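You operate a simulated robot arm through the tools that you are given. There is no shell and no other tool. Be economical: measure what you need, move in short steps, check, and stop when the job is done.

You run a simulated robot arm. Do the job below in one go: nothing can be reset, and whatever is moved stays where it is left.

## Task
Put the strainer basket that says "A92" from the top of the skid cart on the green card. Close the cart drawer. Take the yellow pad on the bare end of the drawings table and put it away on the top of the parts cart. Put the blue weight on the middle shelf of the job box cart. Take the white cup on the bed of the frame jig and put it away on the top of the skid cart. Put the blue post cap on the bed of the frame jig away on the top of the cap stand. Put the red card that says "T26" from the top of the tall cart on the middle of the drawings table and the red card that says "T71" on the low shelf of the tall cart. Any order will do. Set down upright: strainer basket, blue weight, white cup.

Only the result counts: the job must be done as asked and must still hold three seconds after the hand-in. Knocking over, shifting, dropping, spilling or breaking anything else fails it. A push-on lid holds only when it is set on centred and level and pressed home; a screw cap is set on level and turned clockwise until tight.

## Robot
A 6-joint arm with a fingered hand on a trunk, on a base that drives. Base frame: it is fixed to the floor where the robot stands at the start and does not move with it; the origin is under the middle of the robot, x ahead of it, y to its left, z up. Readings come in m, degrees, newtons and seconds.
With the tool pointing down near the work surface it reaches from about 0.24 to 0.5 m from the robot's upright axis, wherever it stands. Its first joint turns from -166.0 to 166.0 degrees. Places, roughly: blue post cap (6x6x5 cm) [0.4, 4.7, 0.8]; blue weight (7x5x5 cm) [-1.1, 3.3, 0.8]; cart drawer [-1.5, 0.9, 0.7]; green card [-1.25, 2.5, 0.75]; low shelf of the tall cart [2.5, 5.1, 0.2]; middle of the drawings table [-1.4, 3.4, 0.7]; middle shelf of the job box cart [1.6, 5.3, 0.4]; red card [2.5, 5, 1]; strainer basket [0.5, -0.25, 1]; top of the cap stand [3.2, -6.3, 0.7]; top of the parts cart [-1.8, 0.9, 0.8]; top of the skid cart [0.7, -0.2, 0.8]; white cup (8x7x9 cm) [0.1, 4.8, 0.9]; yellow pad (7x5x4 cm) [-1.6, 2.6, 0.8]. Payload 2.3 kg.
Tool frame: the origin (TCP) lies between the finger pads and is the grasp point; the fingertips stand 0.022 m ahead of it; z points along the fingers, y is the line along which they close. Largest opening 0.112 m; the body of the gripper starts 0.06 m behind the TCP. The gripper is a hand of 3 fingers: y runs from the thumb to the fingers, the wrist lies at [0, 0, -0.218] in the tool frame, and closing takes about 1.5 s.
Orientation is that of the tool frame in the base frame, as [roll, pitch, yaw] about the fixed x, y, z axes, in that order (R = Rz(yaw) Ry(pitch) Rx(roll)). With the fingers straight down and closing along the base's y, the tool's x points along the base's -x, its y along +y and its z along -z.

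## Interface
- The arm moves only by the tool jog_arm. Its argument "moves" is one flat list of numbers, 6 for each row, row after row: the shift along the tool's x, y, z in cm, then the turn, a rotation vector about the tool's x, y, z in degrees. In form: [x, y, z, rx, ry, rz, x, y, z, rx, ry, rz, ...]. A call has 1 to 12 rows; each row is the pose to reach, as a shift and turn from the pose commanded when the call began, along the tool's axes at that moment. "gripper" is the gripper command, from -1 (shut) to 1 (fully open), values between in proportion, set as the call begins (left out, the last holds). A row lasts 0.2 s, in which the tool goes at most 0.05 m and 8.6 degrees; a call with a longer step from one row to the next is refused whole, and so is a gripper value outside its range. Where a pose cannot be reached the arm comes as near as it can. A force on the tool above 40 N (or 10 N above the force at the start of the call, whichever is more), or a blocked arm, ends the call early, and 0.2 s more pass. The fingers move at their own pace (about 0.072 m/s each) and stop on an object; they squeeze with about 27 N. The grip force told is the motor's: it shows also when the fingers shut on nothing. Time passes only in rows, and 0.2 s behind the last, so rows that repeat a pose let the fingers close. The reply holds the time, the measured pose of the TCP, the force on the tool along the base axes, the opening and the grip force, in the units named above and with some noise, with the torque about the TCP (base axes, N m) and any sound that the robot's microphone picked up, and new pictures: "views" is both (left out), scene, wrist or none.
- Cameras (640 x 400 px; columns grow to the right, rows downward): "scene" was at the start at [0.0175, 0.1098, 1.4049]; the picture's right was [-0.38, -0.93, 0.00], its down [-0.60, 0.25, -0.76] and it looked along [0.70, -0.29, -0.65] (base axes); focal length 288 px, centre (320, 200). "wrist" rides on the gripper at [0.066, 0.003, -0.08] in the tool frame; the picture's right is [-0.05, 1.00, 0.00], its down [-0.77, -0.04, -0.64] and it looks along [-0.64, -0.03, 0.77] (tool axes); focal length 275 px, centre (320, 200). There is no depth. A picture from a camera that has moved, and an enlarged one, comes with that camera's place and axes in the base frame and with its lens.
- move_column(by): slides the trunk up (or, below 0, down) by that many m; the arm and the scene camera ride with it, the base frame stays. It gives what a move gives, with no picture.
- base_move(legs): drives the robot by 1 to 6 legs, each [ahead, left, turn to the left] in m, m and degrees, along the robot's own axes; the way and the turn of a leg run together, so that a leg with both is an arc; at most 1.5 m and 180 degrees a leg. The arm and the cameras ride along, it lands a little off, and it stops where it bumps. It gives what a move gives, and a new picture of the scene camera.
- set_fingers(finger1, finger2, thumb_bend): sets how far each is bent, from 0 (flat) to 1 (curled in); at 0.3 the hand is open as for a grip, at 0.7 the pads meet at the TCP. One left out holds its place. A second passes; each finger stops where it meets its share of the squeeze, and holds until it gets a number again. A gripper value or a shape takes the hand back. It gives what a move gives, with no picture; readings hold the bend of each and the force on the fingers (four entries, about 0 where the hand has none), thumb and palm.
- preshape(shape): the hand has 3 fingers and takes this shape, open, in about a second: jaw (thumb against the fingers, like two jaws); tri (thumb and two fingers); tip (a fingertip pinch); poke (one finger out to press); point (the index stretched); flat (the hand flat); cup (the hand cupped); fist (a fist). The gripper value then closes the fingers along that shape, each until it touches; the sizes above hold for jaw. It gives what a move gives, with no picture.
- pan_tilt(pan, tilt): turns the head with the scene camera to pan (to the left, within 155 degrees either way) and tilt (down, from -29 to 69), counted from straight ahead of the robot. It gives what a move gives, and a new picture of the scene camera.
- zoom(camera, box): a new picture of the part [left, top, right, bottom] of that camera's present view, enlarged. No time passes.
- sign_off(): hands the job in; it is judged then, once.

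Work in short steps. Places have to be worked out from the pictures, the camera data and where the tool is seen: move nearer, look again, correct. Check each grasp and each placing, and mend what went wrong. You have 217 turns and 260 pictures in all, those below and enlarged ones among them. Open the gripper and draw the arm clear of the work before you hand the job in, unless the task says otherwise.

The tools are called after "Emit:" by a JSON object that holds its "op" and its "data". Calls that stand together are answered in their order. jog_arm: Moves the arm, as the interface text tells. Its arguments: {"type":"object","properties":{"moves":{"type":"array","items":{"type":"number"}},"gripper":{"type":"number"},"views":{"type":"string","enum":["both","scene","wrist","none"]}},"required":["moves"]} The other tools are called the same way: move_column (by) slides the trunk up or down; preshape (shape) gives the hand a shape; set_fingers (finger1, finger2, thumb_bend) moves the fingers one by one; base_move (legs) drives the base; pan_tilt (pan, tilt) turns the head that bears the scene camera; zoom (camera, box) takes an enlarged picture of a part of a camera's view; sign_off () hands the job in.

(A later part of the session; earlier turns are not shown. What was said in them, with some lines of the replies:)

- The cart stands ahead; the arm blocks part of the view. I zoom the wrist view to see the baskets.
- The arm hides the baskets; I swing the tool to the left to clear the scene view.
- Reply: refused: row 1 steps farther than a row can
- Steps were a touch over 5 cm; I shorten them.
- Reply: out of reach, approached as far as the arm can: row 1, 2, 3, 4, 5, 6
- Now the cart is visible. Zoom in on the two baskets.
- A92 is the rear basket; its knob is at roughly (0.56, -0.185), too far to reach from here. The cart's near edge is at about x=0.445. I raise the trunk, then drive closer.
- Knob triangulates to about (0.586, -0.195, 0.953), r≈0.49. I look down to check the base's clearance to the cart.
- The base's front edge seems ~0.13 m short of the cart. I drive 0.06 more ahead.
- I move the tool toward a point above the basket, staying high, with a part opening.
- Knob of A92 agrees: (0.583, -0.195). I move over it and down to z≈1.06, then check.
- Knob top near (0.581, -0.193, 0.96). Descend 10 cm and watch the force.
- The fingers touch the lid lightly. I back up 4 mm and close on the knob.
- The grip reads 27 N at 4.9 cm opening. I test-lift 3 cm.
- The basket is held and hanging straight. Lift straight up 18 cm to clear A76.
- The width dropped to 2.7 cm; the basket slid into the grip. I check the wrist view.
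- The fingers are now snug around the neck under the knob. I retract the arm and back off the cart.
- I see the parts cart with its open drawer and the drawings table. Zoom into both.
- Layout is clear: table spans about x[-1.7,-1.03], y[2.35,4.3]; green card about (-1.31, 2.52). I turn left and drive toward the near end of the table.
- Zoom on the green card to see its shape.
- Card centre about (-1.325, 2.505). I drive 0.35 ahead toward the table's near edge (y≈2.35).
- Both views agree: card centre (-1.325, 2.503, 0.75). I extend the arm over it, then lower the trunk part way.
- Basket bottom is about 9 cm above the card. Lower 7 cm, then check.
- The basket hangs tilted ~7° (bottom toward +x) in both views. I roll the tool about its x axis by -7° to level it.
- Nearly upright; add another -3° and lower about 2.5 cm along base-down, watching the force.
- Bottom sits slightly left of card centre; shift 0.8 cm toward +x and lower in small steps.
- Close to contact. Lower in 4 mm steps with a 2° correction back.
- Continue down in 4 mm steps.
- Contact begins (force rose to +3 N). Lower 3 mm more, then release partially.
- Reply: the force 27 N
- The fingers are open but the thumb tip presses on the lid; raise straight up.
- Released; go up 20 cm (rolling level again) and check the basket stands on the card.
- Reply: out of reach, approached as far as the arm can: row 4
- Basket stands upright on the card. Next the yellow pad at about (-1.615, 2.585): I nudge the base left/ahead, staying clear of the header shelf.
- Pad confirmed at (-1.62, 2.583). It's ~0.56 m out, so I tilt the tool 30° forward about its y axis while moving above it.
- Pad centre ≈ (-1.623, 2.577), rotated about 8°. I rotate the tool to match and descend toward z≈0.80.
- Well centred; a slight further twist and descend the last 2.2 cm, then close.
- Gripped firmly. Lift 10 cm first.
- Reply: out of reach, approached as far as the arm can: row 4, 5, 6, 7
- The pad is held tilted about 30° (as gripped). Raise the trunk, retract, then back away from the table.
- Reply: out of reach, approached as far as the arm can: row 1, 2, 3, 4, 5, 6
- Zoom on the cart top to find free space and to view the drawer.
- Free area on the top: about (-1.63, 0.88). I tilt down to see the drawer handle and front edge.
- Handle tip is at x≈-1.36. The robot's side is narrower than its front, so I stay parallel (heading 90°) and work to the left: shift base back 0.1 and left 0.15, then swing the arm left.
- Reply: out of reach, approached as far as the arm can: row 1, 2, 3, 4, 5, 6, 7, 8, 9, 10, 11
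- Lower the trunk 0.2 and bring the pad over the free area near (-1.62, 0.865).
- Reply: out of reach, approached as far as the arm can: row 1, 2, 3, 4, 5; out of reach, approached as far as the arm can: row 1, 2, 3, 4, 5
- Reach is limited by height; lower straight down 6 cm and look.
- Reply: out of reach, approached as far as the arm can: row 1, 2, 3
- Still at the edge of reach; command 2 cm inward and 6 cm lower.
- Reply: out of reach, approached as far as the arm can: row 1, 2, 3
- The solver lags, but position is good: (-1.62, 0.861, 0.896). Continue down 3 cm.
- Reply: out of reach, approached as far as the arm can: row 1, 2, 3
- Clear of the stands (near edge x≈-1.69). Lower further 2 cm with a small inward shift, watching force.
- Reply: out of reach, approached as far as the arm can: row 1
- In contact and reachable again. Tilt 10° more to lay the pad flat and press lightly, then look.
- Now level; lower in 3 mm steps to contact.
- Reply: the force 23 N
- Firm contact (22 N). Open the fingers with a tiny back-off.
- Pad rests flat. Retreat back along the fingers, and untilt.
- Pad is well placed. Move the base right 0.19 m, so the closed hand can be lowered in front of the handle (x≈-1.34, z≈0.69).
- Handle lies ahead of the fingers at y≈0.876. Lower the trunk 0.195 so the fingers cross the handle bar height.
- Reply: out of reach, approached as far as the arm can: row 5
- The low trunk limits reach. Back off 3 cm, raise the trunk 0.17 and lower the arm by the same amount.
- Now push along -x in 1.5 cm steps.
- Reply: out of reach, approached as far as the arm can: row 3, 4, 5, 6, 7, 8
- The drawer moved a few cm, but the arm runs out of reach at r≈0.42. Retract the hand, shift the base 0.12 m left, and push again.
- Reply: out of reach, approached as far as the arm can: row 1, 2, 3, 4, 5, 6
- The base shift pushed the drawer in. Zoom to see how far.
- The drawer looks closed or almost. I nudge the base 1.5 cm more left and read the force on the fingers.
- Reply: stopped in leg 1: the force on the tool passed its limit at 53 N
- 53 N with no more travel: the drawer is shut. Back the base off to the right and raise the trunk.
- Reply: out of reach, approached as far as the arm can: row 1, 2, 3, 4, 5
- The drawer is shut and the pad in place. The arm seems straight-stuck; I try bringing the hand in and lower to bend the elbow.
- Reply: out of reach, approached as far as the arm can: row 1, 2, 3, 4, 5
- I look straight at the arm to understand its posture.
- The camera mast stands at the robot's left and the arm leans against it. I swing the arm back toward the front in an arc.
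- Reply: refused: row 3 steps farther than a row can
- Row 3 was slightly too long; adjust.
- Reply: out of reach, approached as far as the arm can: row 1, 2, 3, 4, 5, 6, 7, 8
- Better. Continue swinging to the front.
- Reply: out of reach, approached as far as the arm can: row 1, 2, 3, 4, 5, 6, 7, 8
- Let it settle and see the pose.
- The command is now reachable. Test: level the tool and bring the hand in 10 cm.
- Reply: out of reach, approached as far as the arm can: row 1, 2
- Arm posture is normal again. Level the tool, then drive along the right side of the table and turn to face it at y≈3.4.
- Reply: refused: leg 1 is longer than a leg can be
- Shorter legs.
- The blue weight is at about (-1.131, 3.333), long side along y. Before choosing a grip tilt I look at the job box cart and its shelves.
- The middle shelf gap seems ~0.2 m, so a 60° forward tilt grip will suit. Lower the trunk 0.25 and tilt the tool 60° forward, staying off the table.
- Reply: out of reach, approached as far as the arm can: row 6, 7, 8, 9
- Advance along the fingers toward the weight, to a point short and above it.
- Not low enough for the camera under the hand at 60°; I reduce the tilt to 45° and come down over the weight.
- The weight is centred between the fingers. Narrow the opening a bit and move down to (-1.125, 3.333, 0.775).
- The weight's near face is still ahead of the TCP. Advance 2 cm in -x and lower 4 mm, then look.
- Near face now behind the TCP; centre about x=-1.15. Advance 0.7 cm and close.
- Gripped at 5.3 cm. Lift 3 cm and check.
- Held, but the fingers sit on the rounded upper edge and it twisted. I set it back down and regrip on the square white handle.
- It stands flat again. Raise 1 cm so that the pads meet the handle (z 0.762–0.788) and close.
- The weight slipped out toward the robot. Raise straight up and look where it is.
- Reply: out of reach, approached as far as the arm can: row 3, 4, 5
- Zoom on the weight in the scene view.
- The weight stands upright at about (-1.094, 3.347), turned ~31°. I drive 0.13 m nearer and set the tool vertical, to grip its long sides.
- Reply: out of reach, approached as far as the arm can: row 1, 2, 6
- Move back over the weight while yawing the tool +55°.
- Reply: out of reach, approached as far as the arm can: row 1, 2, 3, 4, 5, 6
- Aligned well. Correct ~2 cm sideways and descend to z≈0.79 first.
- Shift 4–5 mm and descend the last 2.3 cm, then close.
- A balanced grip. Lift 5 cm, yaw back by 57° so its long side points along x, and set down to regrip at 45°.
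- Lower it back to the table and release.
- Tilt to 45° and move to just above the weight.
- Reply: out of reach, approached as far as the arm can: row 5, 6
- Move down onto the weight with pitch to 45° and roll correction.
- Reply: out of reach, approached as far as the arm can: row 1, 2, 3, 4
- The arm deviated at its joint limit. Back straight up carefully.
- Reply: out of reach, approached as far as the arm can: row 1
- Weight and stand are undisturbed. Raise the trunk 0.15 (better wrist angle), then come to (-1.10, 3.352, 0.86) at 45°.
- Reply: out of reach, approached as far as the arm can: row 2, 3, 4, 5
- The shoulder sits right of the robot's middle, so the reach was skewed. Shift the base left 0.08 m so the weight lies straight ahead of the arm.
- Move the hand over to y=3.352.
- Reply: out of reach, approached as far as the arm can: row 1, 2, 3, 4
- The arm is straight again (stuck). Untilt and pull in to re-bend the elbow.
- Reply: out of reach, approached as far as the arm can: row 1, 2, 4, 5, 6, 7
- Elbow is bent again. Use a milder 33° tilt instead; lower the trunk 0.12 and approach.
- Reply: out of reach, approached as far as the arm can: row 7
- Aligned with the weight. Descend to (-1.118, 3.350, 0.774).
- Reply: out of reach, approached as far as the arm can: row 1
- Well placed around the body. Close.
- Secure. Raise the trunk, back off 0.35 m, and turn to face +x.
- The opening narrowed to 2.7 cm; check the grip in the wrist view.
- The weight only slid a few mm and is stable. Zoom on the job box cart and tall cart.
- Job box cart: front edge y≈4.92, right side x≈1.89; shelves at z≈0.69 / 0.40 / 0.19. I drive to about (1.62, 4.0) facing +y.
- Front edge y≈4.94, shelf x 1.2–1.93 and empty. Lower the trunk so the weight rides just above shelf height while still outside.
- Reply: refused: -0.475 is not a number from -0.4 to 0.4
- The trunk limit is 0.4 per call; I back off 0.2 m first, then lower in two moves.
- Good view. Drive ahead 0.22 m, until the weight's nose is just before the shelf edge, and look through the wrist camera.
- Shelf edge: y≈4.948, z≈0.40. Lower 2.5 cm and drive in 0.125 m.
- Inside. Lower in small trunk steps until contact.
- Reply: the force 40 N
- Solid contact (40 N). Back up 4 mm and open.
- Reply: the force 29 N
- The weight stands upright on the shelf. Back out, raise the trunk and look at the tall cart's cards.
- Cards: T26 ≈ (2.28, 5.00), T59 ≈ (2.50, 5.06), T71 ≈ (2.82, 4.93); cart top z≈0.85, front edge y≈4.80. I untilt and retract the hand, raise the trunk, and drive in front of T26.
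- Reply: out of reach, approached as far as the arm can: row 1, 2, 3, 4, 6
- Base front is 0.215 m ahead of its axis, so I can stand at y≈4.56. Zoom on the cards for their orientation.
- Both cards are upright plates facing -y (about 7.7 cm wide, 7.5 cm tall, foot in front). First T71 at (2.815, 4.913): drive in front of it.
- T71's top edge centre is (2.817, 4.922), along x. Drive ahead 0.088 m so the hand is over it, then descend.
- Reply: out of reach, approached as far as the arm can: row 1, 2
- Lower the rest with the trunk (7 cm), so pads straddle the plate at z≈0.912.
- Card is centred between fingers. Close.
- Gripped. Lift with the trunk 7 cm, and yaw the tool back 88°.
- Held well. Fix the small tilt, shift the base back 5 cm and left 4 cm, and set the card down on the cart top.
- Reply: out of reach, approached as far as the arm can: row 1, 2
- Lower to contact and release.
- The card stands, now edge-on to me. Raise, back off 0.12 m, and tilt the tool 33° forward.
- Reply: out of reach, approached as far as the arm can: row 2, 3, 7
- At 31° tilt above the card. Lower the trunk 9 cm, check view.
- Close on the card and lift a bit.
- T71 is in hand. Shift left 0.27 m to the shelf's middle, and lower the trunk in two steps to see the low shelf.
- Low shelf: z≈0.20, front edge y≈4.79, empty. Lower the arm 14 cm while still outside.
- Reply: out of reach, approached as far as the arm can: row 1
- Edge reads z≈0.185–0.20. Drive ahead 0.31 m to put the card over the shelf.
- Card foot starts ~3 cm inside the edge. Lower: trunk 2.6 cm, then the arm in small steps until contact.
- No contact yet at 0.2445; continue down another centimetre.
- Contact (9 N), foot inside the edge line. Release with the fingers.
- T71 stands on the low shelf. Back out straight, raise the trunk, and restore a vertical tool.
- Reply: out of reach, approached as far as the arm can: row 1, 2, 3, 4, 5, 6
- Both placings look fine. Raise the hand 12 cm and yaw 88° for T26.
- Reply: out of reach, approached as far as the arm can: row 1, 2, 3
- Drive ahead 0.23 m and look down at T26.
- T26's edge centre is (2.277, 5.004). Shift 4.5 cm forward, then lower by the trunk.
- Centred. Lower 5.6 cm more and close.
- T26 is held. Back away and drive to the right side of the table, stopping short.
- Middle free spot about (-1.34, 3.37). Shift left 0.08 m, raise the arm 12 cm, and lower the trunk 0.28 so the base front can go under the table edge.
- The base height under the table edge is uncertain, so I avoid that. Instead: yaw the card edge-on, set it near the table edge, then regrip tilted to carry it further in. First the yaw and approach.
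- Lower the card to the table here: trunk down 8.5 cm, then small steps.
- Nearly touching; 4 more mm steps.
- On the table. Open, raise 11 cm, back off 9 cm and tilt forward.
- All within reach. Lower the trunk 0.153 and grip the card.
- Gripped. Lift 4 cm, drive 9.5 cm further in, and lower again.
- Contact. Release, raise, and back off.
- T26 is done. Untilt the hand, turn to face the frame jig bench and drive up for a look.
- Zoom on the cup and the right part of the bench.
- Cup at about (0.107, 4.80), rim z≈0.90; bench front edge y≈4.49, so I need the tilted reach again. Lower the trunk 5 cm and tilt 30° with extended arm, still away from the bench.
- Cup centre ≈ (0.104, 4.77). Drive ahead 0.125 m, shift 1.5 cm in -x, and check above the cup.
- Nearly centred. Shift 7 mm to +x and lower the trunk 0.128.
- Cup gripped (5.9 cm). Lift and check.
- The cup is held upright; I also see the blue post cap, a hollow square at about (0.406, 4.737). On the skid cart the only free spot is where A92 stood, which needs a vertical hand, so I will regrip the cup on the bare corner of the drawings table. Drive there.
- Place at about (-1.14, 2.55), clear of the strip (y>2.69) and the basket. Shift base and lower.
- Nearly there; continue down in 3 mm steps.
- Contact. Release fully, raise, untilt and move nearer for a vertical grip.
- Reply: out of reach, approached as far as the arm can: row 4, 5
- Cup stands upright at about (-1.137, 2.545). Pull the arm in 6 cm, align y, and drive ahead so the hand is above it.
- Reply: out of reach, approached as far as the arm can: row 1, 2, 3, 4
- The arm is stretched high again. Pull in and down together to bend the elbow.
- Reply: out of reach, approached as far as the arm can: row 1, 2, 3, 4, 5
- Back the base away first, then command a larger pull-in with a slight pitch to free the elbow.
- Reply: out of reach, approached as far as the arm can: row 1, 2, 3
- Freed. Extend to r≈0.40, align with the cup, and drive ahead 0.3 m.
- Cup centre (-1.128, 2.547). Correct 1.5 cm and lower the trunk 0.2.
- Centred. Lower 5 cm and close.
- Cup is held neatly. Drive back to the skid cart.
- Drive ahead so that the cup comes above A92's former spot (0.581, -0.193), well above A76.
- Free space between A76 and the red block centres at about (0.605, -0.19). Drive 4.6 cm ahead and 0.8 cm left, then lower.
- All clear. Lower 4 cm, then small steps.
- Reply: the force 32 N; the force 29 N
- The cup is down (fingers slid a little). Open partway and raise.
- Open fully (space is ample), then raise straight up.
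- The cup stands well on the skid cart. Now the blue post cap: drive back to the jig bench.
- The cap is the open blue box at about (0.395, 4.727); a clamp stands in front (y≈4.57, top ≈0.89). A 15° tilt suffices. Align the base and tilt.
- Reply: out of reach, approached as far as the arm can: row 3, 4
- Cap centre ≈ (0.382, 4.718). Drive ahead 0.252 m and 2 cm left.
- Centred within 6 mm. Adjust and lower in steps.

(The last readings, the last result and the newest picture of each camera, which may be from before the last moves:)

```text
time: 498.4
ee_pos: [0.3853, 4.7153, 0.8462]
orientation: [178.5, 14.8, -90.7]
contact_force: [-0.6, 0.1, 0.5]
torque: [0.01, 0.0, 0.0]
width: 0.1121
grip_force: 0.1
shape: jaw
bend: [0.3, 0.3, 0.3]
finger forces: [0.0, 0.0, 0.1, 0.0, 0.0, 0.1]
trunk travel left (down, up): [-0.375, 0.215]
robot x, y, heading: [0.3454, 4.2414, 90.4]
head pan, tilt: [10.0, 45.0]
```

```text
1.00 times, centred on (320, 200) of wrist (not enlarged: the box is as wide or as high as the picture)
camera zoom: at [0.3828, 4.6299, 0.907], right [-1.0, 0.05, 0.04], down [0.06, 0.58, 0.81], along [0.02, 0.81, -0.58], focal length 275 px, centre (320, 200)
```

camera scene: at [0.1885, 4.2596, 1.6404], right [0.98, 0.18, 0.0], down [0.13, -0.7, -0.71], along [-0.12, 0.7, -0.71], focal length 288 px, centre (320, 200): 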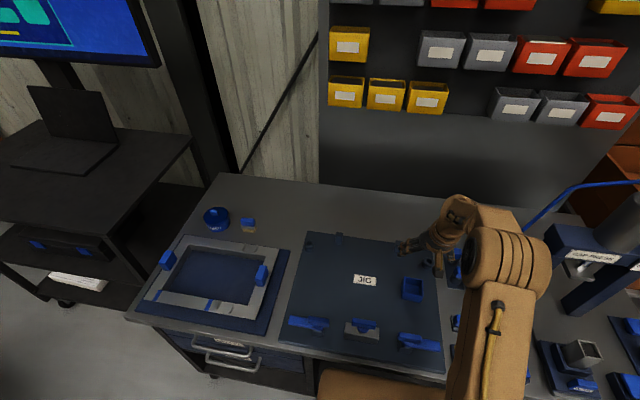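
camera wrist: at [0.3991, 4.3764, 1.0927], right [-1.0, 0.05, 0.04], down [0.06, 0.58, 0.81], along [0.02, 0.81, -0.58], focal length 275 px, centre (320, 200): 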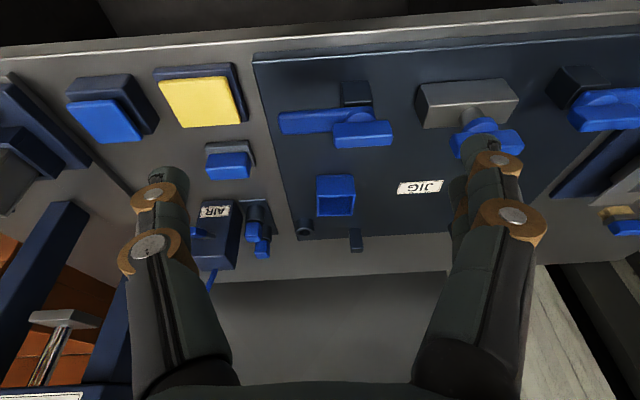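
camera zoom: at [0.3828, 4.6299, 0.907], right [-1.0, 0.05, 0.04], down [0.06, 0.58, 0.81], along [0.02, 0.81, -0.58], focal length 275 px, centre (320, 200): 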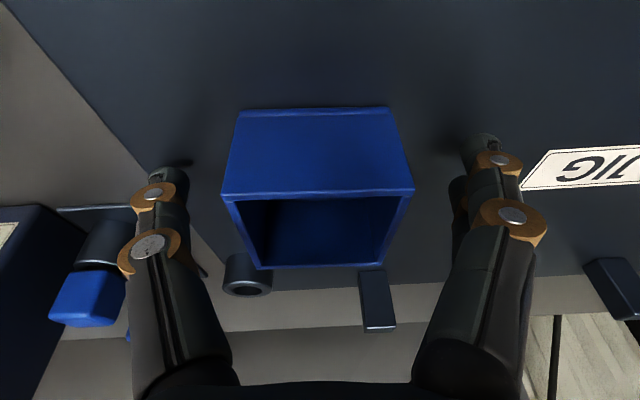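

Close on the cap, lift and check.

Emit:
{"op": "jog_arm", "data": {"moves": [0, 0, 0, 0, 0, 0, 0, 0, 0, 0, 0, 0, 0, 0, 0, 0, 0, 0, 0, 0, 0, 0, 0, 0, 0, 0, 0, 0, 0, 0, 0, 0, 0, 0, 0, 0], "gripper": -1, "views": "none"}}

Emit:
{"op": "move_column", "data": {"by": 0.2}}

Emit:
{"op": "base_move", "data": {"legs": [[-0.5, 0, 0]]}}

Emit:
{"op": "zoom", "data": {"camera": "wrist", "box": [0, 0, 640, 400]}}

```text
time: 499.9
ee_pos: [0.3849, 4.717, 0.8458]
orientation: [178.5, 14.8, -90.6]
contact_force: [0.4, -0.2, -0.1]
torque: [0.01, 0.0, -0.02]
width: 0.0494
grip_force: 26.9
shape: jaw
bend: [0.73, 0.73, 0.7]
finger forces: [12.2, 12.3, 0.0, 0.0, 24.4, 0.1]
trunk travel left (down, up): [-0.375, 0.215]
robot x, y, heading: [0.3412, 4.2382, 90.3]
head pan, tilt: [10.0, 45.0]
```

```text
time: 502.0
ee_pos: [0.3861, 4.7158, 1.0454]
orientation: [178.6, 14.8, -90.7]
contact_force: [0.1, 0.7, -0.1]
torque: [-0.02, 0.04, 0.0]
width: 0.0494
grip_force: 26.8
shape: jaw
bend: [0.73, 0.73, 0.7]
finger forces: [12.2, 12.3, 0.0, 0.1, 24.5, 0.0]
trunk travel left (down, up): [-0.575, 0.015]
robot x, y, heading: [0.3472, 4.2359, 90.2]
head pan, tilt: [10.0, 45.0]
```

```text
time: 505.0
ee_pos: [0.3859, 4.2109, 1.0464]
orientation: [178.5, 14.8, -90.7]
contact_force: [0.6, -0.2, -0.2]
torque: [0.0, -0.01, -0.02]
width: 0.0494
grip_force: 26.8
shape: jaw
bend: [0.73, 0.73, 0.7]
finger forces: [12.2, 12.3, 0.1, 0.0, 24.4, 0.1]
trunk travel left (down, up): [-0.575, 0.015]
robot x, y, heading: [0.3446, 3.7303, 90.6]
head pan, tilt: [10.0, 45.0]
camera scene: at [0.1906, 3.7532, 1.6545], right [0.98, 0.18, 0.0], down [0.13, -0.7, -0.71], along [-0.13, 0.7, -0.71], focal length 288 px, centre (320, 200)
```

scene: 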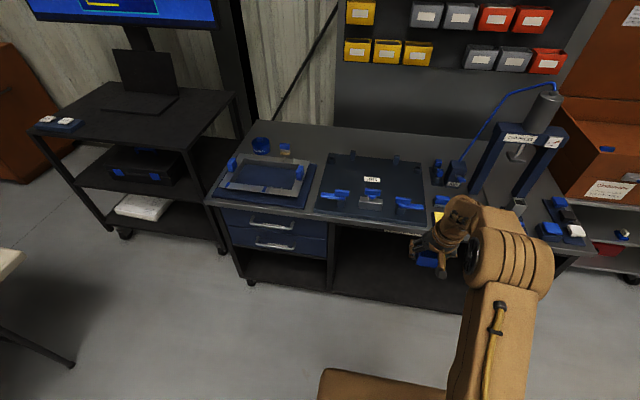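

```text
1.00 times, centred on (320, 200) of wrist (not enlarged: the box is as wide or as high as the picture)
camera zoom: at [0.3843, 4.1247, 1.1071], right [-1.0, 0.05, 0.04], down [0.06, 0.58, 0.81], along [0.02, 0.81, -0.58], focal length 275 px, centre (320, 200)
```

zoom: 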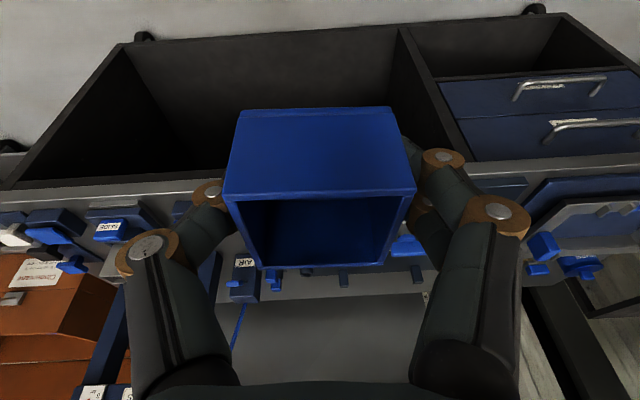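

Cap held firmly. Drive back toward the start and look for the cap stand to the far right.

Emit:
{"op": "base_move", "data": {"legs": [[-1.2, 0.7, 0], [-1.45, 0, 0], [-1.45, 0, 0], [0, 0, -150]]}}

Emit:
{"op": "pan_tilt", "data": {"pan": 0, "tilt": 12}}

```text
time: 531.6
ee_pos: [-0.1709, -0.7798, 1.047]
orientation: [178.5, 14.8, 118.1]
contact_force: [1.4, 0.6, -1.0]
torque: [-0.01, -0.01, 0.01]
width: 0.0496
grip_force: 26.7
shape: jaw
bend: [0.73, 0.73, 0.7]
finger forces: [12.2, 12.3, 0.0, 0.1, 24.5, 0.0]
trunk travel left (down, up): [-0.575, 0.015]
robot x, y, heading: [-0.3672, -0.344, -61.4]
head pan, tilt: [10.0, 45.0]
camera scene: at [-0.2198, -0.2833, 1.6545], right [-0.78, -0.63, 0.0], down [-0.44, 0.55, -0.71], along [0.44, -0.55, -0.71], focal length 288 px, centre (320, 200)
```

scene: 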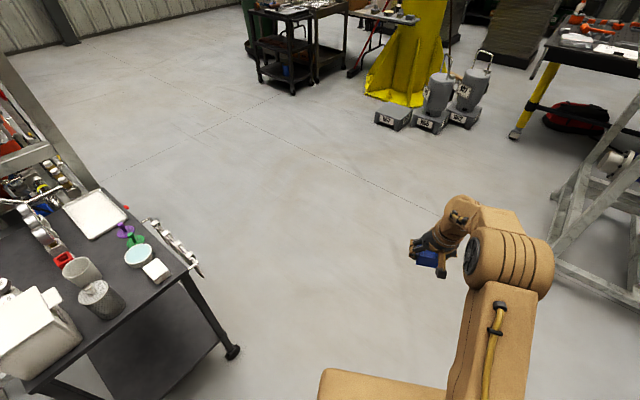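

```text
time: 532.6
ee_pos: [-0.1708, -0.7797, 1.0451]
orientation: [178.4, 14.8, 118.2]
contact_force: [-0.3, 0.1, -0.9]
torque: [-0.01, -0.02, 0.0]
width: 0.0497
grip_force: 27.2
shape: jaw
bend: [0.73, 0.73, 0.7]
finger forces: [12.2, 12.4, 0.0, 0.0, 24.5, 0.0]
trunk travel left (down, up): [-0.575, 0.015]
robot x, y, heading: [-0.3646, -0.3445, -61.1]
head pan, tilt: [0.0, 12.0]
camera scene: at [-0.2257, -0.3016, 1.7061], right [-0.87, -0.48, 0.0], down [-0.1, 0.18, -0.98], along [0.47, -0.86, -0.21], focal length 288 px, centre (320, 200)
```

scene: 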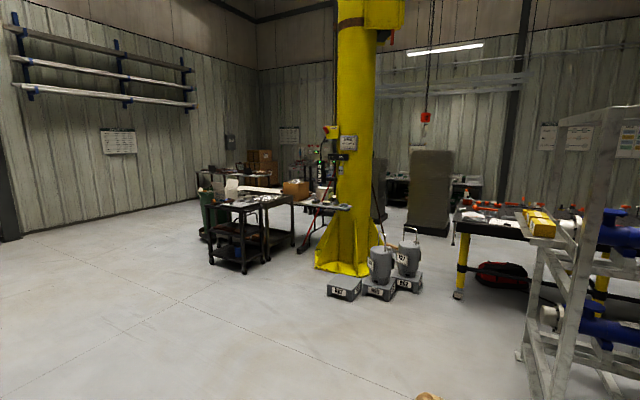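

By geometry the stand is near pixel (316, 182). Zoom there.

Emit:
{"op": "zoom", "data": {"camera": "scene", "box": [190, 130, 430, 290]}}

```text
2.50 times, centred on (310, 210) of scene
camera zoom: at [-0.2257, -0.3016, 1.7061], right [-0.87, -0.48, 0.0], down [-0.1, 0.18, -0.98], along [0.47, -0.86, -0.21], focal length 720 px, centre (345, 175)
```

zoom: 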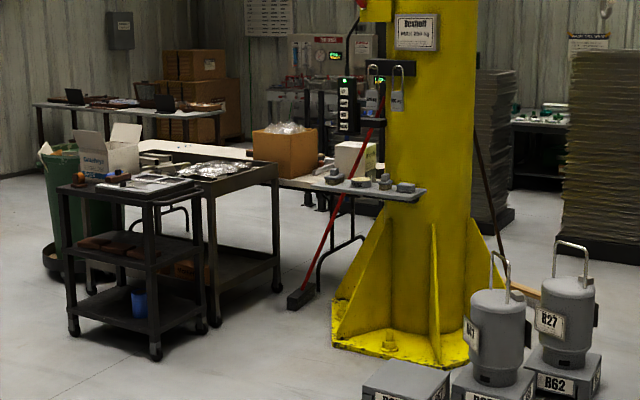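

The stand is hidden behind the black carts and column. The floor is free along y≈-1.25 to the left of the carts; I drive there for a better view.

Emit:
{"op": "base_move", "data": {"legs": [[0, 0, 61], [0.1, -0.95, 0], [1.4, 0, 0], [1.4, 0, 0]]}}

Emit:
{"op": "pan_tilt", "data": {"pan": -65, "tilt": 14}}

```text
time: 553.5
ee_pos: [3.0351, -1.2904, 1.0452]
orientation: [178.4, 14.7, 179.5]
contact_force: [0.3, -0.5, 0.2]
torque: [0.0, 0.01, 0.03]
width: 0.0498
grip_force: 26.8
shape: jaw
bend: [0.73, 0.73, 0.7]
finger forces: [12.2, 12.4, 0.0, 0.0, 24.5, 0.0]
trunk travel left (down, up): [-0.575, 0.015]
robot x, y, heading: [2.5583, -1.2457, 0.4]
head pan, tilt: [0.0, 12.0]
camera scene: at [2.5903, -1.1084, 1.7062], right [0.01, -1.0, 0.0], down [-0.21, 0.0, -0.98], along [0.98, 0.01, -0.21], focal length 288 px, centre (320, 200)
```

scene: 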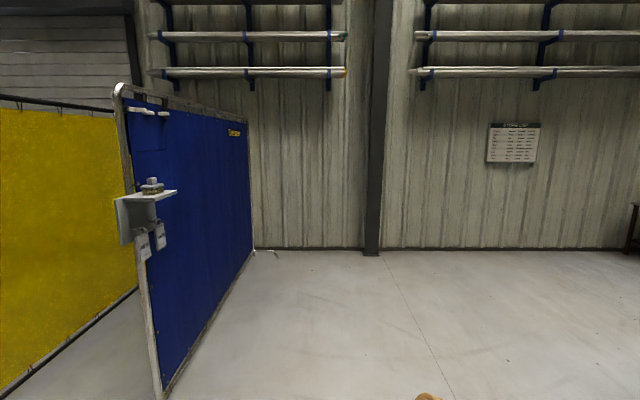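

```text
time: 554.9
ee_pos: [3.0363, -1.2902, 1.0456]
orientation: [178.5, 14.8, 179.5]
contact_force: [-0.2, 1.2, 0.0]
torque: [-0.02, -0.01, 0.0]
width: 0.0497
grip_force: 26.1
shape: jaw
bend: [0.73, 0.73, 0.7]
finger forces: [12.2, 12.4, 0.0, 0.0, 24.5, 0.1]
trunk travel left (down, up): [-0.575, 0.015]
robot x, y, heading: [2.559, -1.2474, 0.3]
head pan, tilt: [-65.0, 14.0]
```

No picture came with that reply; I test whether pictures are still available.

Emit:
{"op": "zoom", "data": {"camera": "scene", "box": [0, 0, 640, 400]}}

```text
refused: no pictures are left
```

Pictures are used up, so I go on by map, base readings and touch. The aisle at x≈4.9 was free in the last views; drive along it to y≈-5.1.

Emit:
{"op": "base_move", "data": {"legs": [[1.4, 0, 0], [0.95, 0, 0], [0, 0, -90]]}}

Emit:
{"op": "base_move", "data": {"legs": [[1.3, 0, 0], [1.3, 0, 0], [1.25, 0, 0]]}}

```text
time: 570.2
ee_pos: [4.8814, -1.7017, 1.0463]
orientation: [178.4, 14.8, 90.2]
contact_force: [0.6, -0.9, -0.1]
torque: [0.0, 0.01, -0.02]
width: 0.0498
grip_force: 26.6
shape: jaw
bend: [0.73, 0.73, 0.7]
finger forces: [12.3, 12.4, 0.1, 0.0, 24.5, 0.0]
trunk travel left (down, up): [-0.575, 0.015]
robot x, y, heading: [4.917, -1.2241, -89.0]
head pan, tilt: [-65.0, 14.0]
```

```text
time: 588.8
ee_pos: [4.9016, -5.5503, 1.0458]
orientation: [178.5, 14.8, 88.6]
contact_force: [-0.1, -0.7, -0.8]
torque: [0.02, -0.02, 0.0]
width: 0.0497
grip_force: 26.8
shape: jaw
bend: [0.73, 0.73, 0.7]
finger forces: [12.2, 12.4, 0.0, 0.2, 24.4, 0.0]
trunk travel left (down, up): [-0.575, 0.015]
robot x, y, heading: [4.9484, -5.076, -90.4]
head pan, tilt: [-65.0, 14.0]
```

No bumps. Strafe right toward x≈3.24 in two legs.

Emit:
{"op": "base_move", "data": {"legs": [[0, -0.85, 0.4], [0, -0.85, 0]]}}

```text
time: 597.5
ee_pos: [3.193, -5.5404, 1.0472]
orientation: [178.3, 14.8, 88.7]
contact_force: [0.5, 0.1, 0.1]
torque: [-0.03, 0.0, 0.02]
width: 0.0495
grip_force: 27.2
shape: jaw
bend: [0.73, 0.73, 0.7]
finger forces: [12.2, 12.5, 0.1, 0.0, 24.5, 0.0]
trunk travel left (down, up): [-0.575, 0.015]
robot x, y, heading: [3.2384, -5.0621, -90.5]
head pan, tilt: [-65.0, 14.0]
```

Reached (3.24, -5.06) without contact. Approach ahead in steps.

Emit:
{"op": "base_move", "data": {"legs": [[0.4, 0, 0.4]]}}

Emit:
{"op": "base_move", "data": {"legs": [[0.25, 0, 0]]}}

```text
time: 600.0
ee_pos: [3.1974, -5.9412, 1.045]
orientation: [178.5, 14.8, 89.3]
contact_force: [-0.3, 0.0, -0.9]
torque: [0.04, -0.02, -0.02]
width: 0.0497
grip_force: 26.6
shape: jaw
bend: [0.73, 0.73, 0.7]
finger forces: [12.3, 12.4, 0.0, 0.0, 24.5, 0.1]
trunk travel left (down, up): [-0.575, 0.015]
robot x, y, heading: [3.2392, -5.4653, -89.9]
head pan, tilt: [-65.0, 14.0]
```

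```text
time: 601.4
ee_pos: [3.1702, -6.0722, 1.0462]
orientation: [178.5, 14.8, 85.0]
contact_force: [0.1, 0.3, -0.3]
torque: [0.0, 0.02, 0.0]
width: 0.0493
grip_force: 27.2
shape: jaw
bend: [0.73, 0.73, 0.7]
finger forces: [12.5, 12.6, 0.0, 0.0, 25.1, 0.0]
trunk travel left (down, up): [-0.575, 0.015]
robot x, y, heading: [3.2445, -5.601, -94.3]
head pan, tilt: [-65.0, 14.0]
stopped in leg 1: the robot was blocked; the commanded pose is now the measured one
```

The base was blocked at y≈-5.60 (probably the stand's front at y≈-5.8). Back off 6 cm, straighten, and probe downward here, where the hand is already beyond that front.

Emit:
{"op": "base_move", "data": {"legs": [[-0.06, 0, 4.3]]}}

Emit:
{"op": "move_column", "data": {"by": -0.12}}

Emit:
{"op": "move_column", "data": {"by": -0.05}}

```text
time: 602.4
ee_pos: [3.2066, -6.0158, 1.0472]
orientation: [178.5, 14.8, 89.2]
contact_force: [-1.0, 0.8, -0.5]
torque: [0.01, 0.01, 0.0]
width: 0.0494
grip_force: 26.9
shape: jaw
bend: [0.73, 0.73, 0.7]
finger forces: [12.4, 12.6, 0.0, 0.0, 25.0, 0.0]
trunk travel left (down, up): [-0.575, 0.015]
robot x, y, heading: [3.2476, -5.5396, -90.1]
head pan, tilt: [-65.0, 14.0]
```

```text
time: 603.9
ee_pos: [3.207, -6.0166, 0.9269]
orientation: [178.5, 14.9, 89.3]
contact_force: [0.3, -0.2, -0.6]
torque: [0.02, -0.03, 0.0]
width: 0.0496
grip_force: 26.5
shape: jaw
bend: [0.73, 0.73, 0.7]
finger forces: [12.4, 12.6, 0.0, 0.0, 25.0, 0.0]
trunk travel left (down, up): [-0.455, 0.135]
robot x, y, heading: [3.2465, -5.5367, -89.6]
head pan, tilt: [-65.0, 14.0]
```

```text
time: 604.8
ee_pos: [3.2072, -6.0169, 0.8772]
orientation: [178.5, 14.9, 89.4]
contact_force: [-1.0, 0.4, 0.4]
torque: [0.0, -0.04, -0.01]
width: 0.0494
grip_force: 26.9
shape: jaw
bend: [0.73, 0.73, 0.7]
finger forces: [12.4, 12.6, 0.0, 0.1, 25.0, 0.0]
trunk travel left (down, up): [-0.405, 0.185]
robot x, y, heading: [3.2501, -5.5397, -89.7]
head pan, tilt: [-65.0, 14.0]
```

Nothing yet at 0.877. Probe down 7 cm with the arm in 6 mm rows (it stops on contact).

Emit:
{"op": "jog_arm", "data": {"moves": [0.15, 0, 0.58, 0, 0, 0, 0.31, 0, 1.16, 0, 0, 0, 0.46, 0, 1.74, 0, 0, 0, 0.62, 0, 2.32, 0, 0, 0, 0.77, 0, 2.9, 0, 0, 0, 0.92, 0, 3.48, 0, 0, 0, 1.08, 0, 4.06, 0, 0, 0, 1.23, 0, 4.64, 0, 0, 0, 1.39, 0, 5.22, 0, 0, 0, 1.54, 0, 5.8, 0, 0, 0, 1.7, 0, 6.38, 0, 0, 0, 1.85, 0, 6.96, 0, 0, 0], "views": "none"}}

```text
time: 607.4
ee_pos: [3.2084, -6.0158, 0.803]
orientation: [178.0, 14.8, 89.2]
contact_force: [0.2, -0.4, 0.6]
torque: [-0.03, 0.0, 0.01]
width: 0.0492
grip_force: 26.6
shape: jaw
bend: [0.73, 0.73, 0.7]
finger forces: [12.4, 12.6, 0.0, 0.1, 25.0, 0.0]
trunk travel left (down, up): [-0.405, 0.185]
robot x, y, heading: [3.2503, -5.5388, -89.9]
head pan, tilt: [-65.0, 14.0]
no pictures are left
```

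Still free at 0.803. Continue another 7 cm down.

Emit:
{"op": "jog_arm", "data": {"moves": [0.15, 0, 0.58, 0, 0, 0, 0.31, 0, 1.16, 0, 0, 0, 0.46, 0, 1.74, 0, 0, 0, 0.62, 0, 2.32, 0, 0, 0, 0.77, 0, 2.9, 0, 0, 0, 0.92, 0, 3.48, 0, 0, 0, 1.08, 0, 4.06, 0, 0, 0, 1.23, 0, 4.64, 0, 0, 0, 1.39, 0, 5.22, 0, 0, 0, 1.54, 0, 5.8, 0, 0, 0, 1.7, 0, 6.38, 0, 0, 0, 1.85, 0, 6.96, 0, 0, 0], "views": "none"}}

```text
time: 610.0
ee_pos: [3.21, -6.016, 0.732]
orientation: [178.1, 14.9, 89.3]
contact_force: [-0.4, 0.2, -0.6]
torque: [0.01, -0.06, 0.0]
width: 0.0494
grip_force: 27.0
shape: jaw
bend: [0.73, 0.73, 0.7]
finger forces: [12.2, 12.7, 0.0, 0.0, 24.9, 0.0]
trunk travel left (down, up): [-0.405, 0.185]
robot x, y, heading: [3.248, -5.5406, -89.9]
head pan, tilt: [-65.0, 14.0]
no pictures are left
```

Continue down 6 cm more.

Emit:
{"op": "jog_arm", "data": {"moves": [0.15, 0, 0.58, 0, 0, 0, 0.31, 0, 1.16, 0, 0, 0, 0.46, 0, 1.74, 0, 0, 0, 0.62, 0, 2.32, 0, 0, 0, 0.77, 0, 2.9, 0, 0, 0, 0.92, 0, 3.48, 0, 0, 0, 1.08, 0, 4.06, 0, 0, 0, 1.23, 0, 4.64, 0, 0, 0, 1.39, 0, 5.22, 0, 0, 0, 1.54, 0, 5.8, 0, 0, 0], "views": "none"}}

```text
time: 612.2
ee_pos: [3.2113, -6.0173, 0.6712]
orientation: [178.4, 14.8, 89.3]
contact_force: [-0.1, 0.1, -1.1]
torque: [-0.01, -0.01, 0.0]
width: 0.0493
grip_force: 26.6
shape: jaw
bend: [0.73, 0.73, 0.7]
finger forces: [12.4, 12.6, 0.0, 0.1, 24.9, 0.1]
trunk travel left (down, up): [-0.405, 0.185]
robot x, y, heading: [3.2524, -5.5379, -89.8]
head pan, tilt: [-65.0, 14.0]
no pictures are left
```

No surface at y≈-6.02, so the stand's top begins further in, and something low blocked the base's right corner. Raise again, shift 0.2 m to +x, and try ahead there.

Emit:
{"op": "jog_arm", "data": {"moves": [-1, 0, -3.8, 0, 0, 0, -2, 0, -7.6, 0, 0, 0, -3.1, 0, -11.6, 0, 0, 0, -4.2, 0, -15.5, 0, 0, 0], "views": "none"}}

Emit:
{"op": "move_column", "data": {"by": 0.18}}

Emit:
{"op": "base_move", "data": {"legs": [[0, 0.22, 0], [0.16, 0, 0]]}}

```text
time: 613.2
ee_pos: [3.2075, -6.0158, 0.8328]
orientation: [178.1, 14.8, 89.2]
contact_force: [-0.6, 1.0, 0.3]
torque: [0.01, 0.0, -0.01]
width: 0.0493
grip_force: 27.4
shape: jaw
bend: [0.73, 0.73, 0.7]
finger forces: [12.2, 12.5, 0.0, 0.0, 24.7, 0.0]
trunk travel left (down, up): [-0.405, 0.185]
robot x, y, heading: [3.248, -5.5369, -89.6]
head pan, tilt: [-65.0, 14.0]
no pictures are left
```

```text
time: 615.2
ee_pos: [3.2077, -6.0168, 1.0131]
orientation: [178.1, 14.8, 89.4]
contact_force: [-0.4, 0.3, -0.1]
torque: [0.02, -0.01, 0.0]
width: 0.0495
grip_force: 26.5
shape: jaw
bend: [0.73, 0.73, 0.7]
finger forces: [12.2, 12.5, 0.0, 0.0, 24.6, 0.0]
trunk travel left (down, up): [-0.585, 0.005]
robot x, y, heading: [3.251, -5.5405, -89.5]
head pan, tilt: [-65.0, 14.0]
```

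```text
time: 616.2
ee_pos: [3.2521, -6.0166, 1.0134]
orientation: [179.1, 14.8, 90.6]
contact_force: [-6.6, 0.6, 1.0]
torque: [0.08, -0.55, 0.71]
width: 0.0494
grip_force: 27.1
shape: jaw
bend: [0.73, 0.73, 0.7]
finger forces: [12.4, 12.7, 0.0, 0.0, 25.0, 0.0]
trunk travel left (down, up): [-0.585, 0.005]
robot x, y, heading: [3.3023, -5.5391, -89.7]
head pan, tilt: [-65.0, 14.0]
stopped in leg 1: the force on the tool passed its limit at 113 N (the readings are from after the stop); the commanded pose is now the measured one
```

The hand touched something tall on its +x side; I move back off it at once (5.5 cm to -x).

Emit:
{"op": "base_move", "data": {"legs": [[0, -0.07, 0]]}}

Emit:
{"op": "base_move", "data": {"legs": [[0.045, 0, 0]]}}

Emit:
{"op": "jog_arm", "data": {"moves": [-1.6, 0, 0.4, 0, -3, 0, -3.2, 0, 0.8, 0, -6, 0, -4.8, 0, 1.2, 0, -9, 0, -6.4, 0, 1.6, 0, -12, 0, -8, 0, 2, 0, -15, 0], "views": "none"}}

```text
time: 617.2
ee_pos: [3.1823, -6.0177, 1.0141]
orientation: [179.0, 14.8, 90.6]
contact_force: [-0.7, 0.2, -0.8]
torque: [-0.01, 0.01, 0.01]
width: 0.0494
grip_force: 27.8
shape: jaw
bend: [0.73, 0.73, 0.7]
finger forces: [12.3, 12.7, 0.0, 0.0, 24.9, 0.0]
trunk travel left (down, up): [-0.585, 0.005]
robot x, y, heading: [3.2301, -5.5377, -89.7]
head pan, tilt: [-65.0, 14.0]
```

```text
time: 618.1
ee_pos: [3.1844, -6.0619, 1.0125]
orientation: [179.1, 14.6, 90.7]
contact_force: [-0.1, -0.1, -0.2]
torque: [0.01, 0.0, -0.02]
width: 0.0497
grip_force: 27.2
shape: jaw
bend: [0.73, 0.73, 0.7]
finger forces: [12.3, 12.6, 0.0, 0.0, 24.9, 0.0]
trunk travel left (down, up): [-0.585, 0.005]
robot x, y, heading: [3.23, -5.5847, -90.0]
head pan, tilt: [-65.0, 14.0]
```

```text
time: 619.3
ee_pos: [3.1856, -6.1436, 1.0148]
orientation: [178.9, 29.8, 90.4]
contact_force: [-0.3, -0.2, 0.2]
torque: [0.0, 0.0, 0.03]
width: 0.0494
grip_force: 27.0
shape: jaw
bend: [0.73, 0.73, 0.7]
finger forces: [12.3, 12.4, 0.0, 0.0, 24.9, 0.1]
trunk travel left (down, up): [-0.585, 0.005]
robot x, y, heading: [3.2303, -5.5873, -89.8]
head pan, tilt: [-65.0, 14.0]
no pictures are left
```

Hand now at y≈-6.14. Lower by trunk to 0.83, then probe with the arm.

Emit:
{"op": "move_column", "data": {"by": -0.1}}

Emit:
{"op": "move_column", "data": {"by": -0.085}}

Emit:
{"op": "jog_arm", "data": {"moves": [0.3, 0, 0.52, 0, 0, 0, 0.6, 0, 1.04, 0, 0, 0, 0.9, 0, 1.56, 0, 0, 0, 1.2, 0, 2.08, 0, 0, 0, 1.5, 0, 2.6, 0, 0, 0, 1.8, 0, 3.12, 0, 0, 0, 2.1, 0, 3.64, 0, 0, 0, 2.4, 0, 4.16, 0, 0, 0, 2.7, 0, 4.68, 0, 0, 0, 3, 0, 5.2, 0, 0, 0, 3.3, 0, 5.72, 0, 0, 0, 3.6, 0, 6.24, 0, 0, 0], "views": "none"}}

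```text
time: 620.7
ee_pos: [3.186, -6.1439, 0.9141]
orientation: [179.0, 29.8, 90.3]
contact_force: [-1.1, -0.2, -0.2]
torque: [0.0, -0.01, -0.02]
width: 0.0493
grip_force: 26.9
shape: jaw
bend: [0.73, 0.73, 0.7]
finger forces: [12.3, 12.6, 0.0, 0.0, 24.8, 0.0]
trunk travel left (down, up): [-0.485, 0.105]
robot x, y, heading: [3.2293, -5.5859, -89.6]
head pan, tilt: [-65.0, 14.0]
```

```text
time: 621.9
ee_pos: [3.1864, -6.1434, 0.8295]
orientation: [179.0, 29.9, 90.3]
contact_force: [0.7, -0.2, -0.4]
torque: [-0.02, 0.02, 0.02]
width: 0.0494
grip_force: 26.7
shape: jaw
bend: [0.73, 0.73, 0.7]
finger forces: [12.3, 12.6, 0.0, 0.1, 24.9, 0.1]
trunk travel left (down, up): [-0.4, 0.19]
robot x, y, heading: [3.2304, -5.5841, -89.8]
head pan, tilt: [-65.0, 14.0]
```

```text
time: 624.5
ee_pos: [3.1863, -6.1451, 0.7623]
orientation: [179.0, 30.5, 90.2]
contact_force: [0.1, -10.2, 37.5]
torque: [-0.04, -0.7, -0.22]
width: 0.0501
grip_force: 26.5
shape: jaw
bend: [0.78, 0.73, 0.7]
finger forces: [46.4, 12.8, 0.1, 0.1, 28.2, 0.0]
trunk travel left (down, up): [-0.4, 0.19]
robot x, y, heading: [3.2314, -5.5895, -90.0]
head pan, tilt: [-65.0, 14.0]
no pictures are left
```

Contact at TCP z≈0.762: this is the stand's top (≈0.72). Lift 1 cm, ease 1.5 cm further in, and set down again.

Emit:
{"op": "jog_arm", "data": {"moves": [-0.6, 0, -1.0, 0, 0, 0, -1.3, 0, -0.65, 0, 0, 0, -1.9, 0, -0.25, 0, 0, 0, -1.6, 0, 0.25, 0, 0, 0, -1.4, 0, 0.6, 0, 0, 0], "views": "none"}}

```text
time: 625.7
ee_pos: [3.1871, -6.1592, 0.7632]
orientation: [179.0, 30.5, 90.1]
contact_force: [2.3, -5.7, 28.1]
torque: [-0.03, -0.65, -0.14]
width: 0.05
grip_force: 27.4
shape: jaw
bend: [0.76, 0.73, 0.7]
finger forces: [35.6, 13.5, 0.0, 0.0, 27.2, 0.0]
trunk travel left (down, up): [-0.4, 0.19]
robot x, y, heading: [3.2315, -5.5826, -89.9]
head pan, tilt: [-65.0, 14.0]
no pictures are left
```

Same height further in, so it is a flat surface. Release, let it settle, and rise straight up.

Emit:
{"op": "jog_arm", "data": {"moves": [-0.1, 0, -0.2, 0, 0, 0, -0.1, 0, -0.2, 0, 0, 0, -0.1, 0, -0.2, 0, 0, 0, -0.1, 0, -0.2, 0, 0, 0, -0.1, 0, -0.2, 0, 0, 0], "gripper": 0.45, "views": "none"}}

Emit:
{"op": "move_column", "data": {"by": 0.18}}

Emit:
{"op": "base_move", "data": {"legs": [[-0.3, 0, 0]]}}

```text
time: 626.9
ee_pos: [3.1858, -6.1569, 0.7642]
orientation: [178.9, 30.0, 90.2]
contact_force: [-6.3, -7.2, 27.2]
torque: [-0.12, -0.76, -0.24]
width: 0.0738
grip_force: 0.1
shape: jaw
bend: [0.76, 0.66, 0.62]
finger forces: [27.8, 0.0, 0.0, 0.0, 0.0, 0.0]
trunk travel left (down, up): [-0.4, 0.19]
robot x, y, heading: [3.231, -5.5841, -89.9]
head pan, tilt: [-65.0, 14.0]
no pictures are left
```

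```text
time: 628.9
ee_pos: [3.1876, -6.1582, 0.9427]
orientation: [178.9, 29.8, 90.3]
contact_force: [0.5, 1.2, 0.2]
torque: [0.04, 0.01, 0.0]
width: 0.0807
grip_force: 0.1
shape: jaw
bend: [0.66, 0.66, 0.62]
finger forces: [0.1, 0.0, 0.0, 0.1, 0.1, 0.1]
trunk travel left (down, up): [-0.58, 0.01]
robot x, y, heading: [3.2314, -5.5874, -89.9]
head pan, tilt: [-65.0, 14.0]
```

```text
time: 630.9
ee_pos: [3.1864, -5.8578, 0.9411]
orientation: [178.9, 29.9, 90.4]
contact_force: [-0.4, 0.2, 0.5]
torque: [0.02, -0.02, -0.01]
width: 0.0812
grip_force: 0.1
shape: jaw
bend: [0.66, 0.66, 0.62]
finger forces: [0.0, 0.0, 0.0, 0.1, 0.1, 0.1]
trunk travel left (down, up): [-0.58, 0.01]
robot x, y, heading: [3.2338, -5.2829, -89.8]
head pan, tilt: [-65.0, 14.0]
```

No drop sound was heard, and the hand is open and clear of the work. Handing in.

Emit:
{"op": "sign_off", "data": {}}

```text
The job is handed in.
```

I handed the job in with everything moved, but the blue post cap was set down without sight, so I can't confirm that it is on the cap stand or that nothing near it was disturbed.

- **Post cap:** my picture allowance ran out on the way to the cap stand. I released the cap by touch at about (3.19, -6.16) on something flat about 0.72–0.74 m high. No sound of a drop was reported.
- **Possible disturbance at the stand:** the base was blocked once by something in front of it. The hand also hit something tall on its left side, with a force of 113 N. I could not see whether either thing moved.
- **Last seen in place:**
  - Strainer basket A92 stands upright on the green card.
  - The cart drawer is shut.
  - The yellow pad is on the top of the parts cart.
  - The blue weight stands upright on the middle shelf of the job box cart.
  - Card T71 stands on the low shelf of the tall cart.
  - Card T26 stands near the middle of the drawings table, at about x -1.33. The place given was x -1.4.
  - The white cup stands upright on the top of the skid cart.
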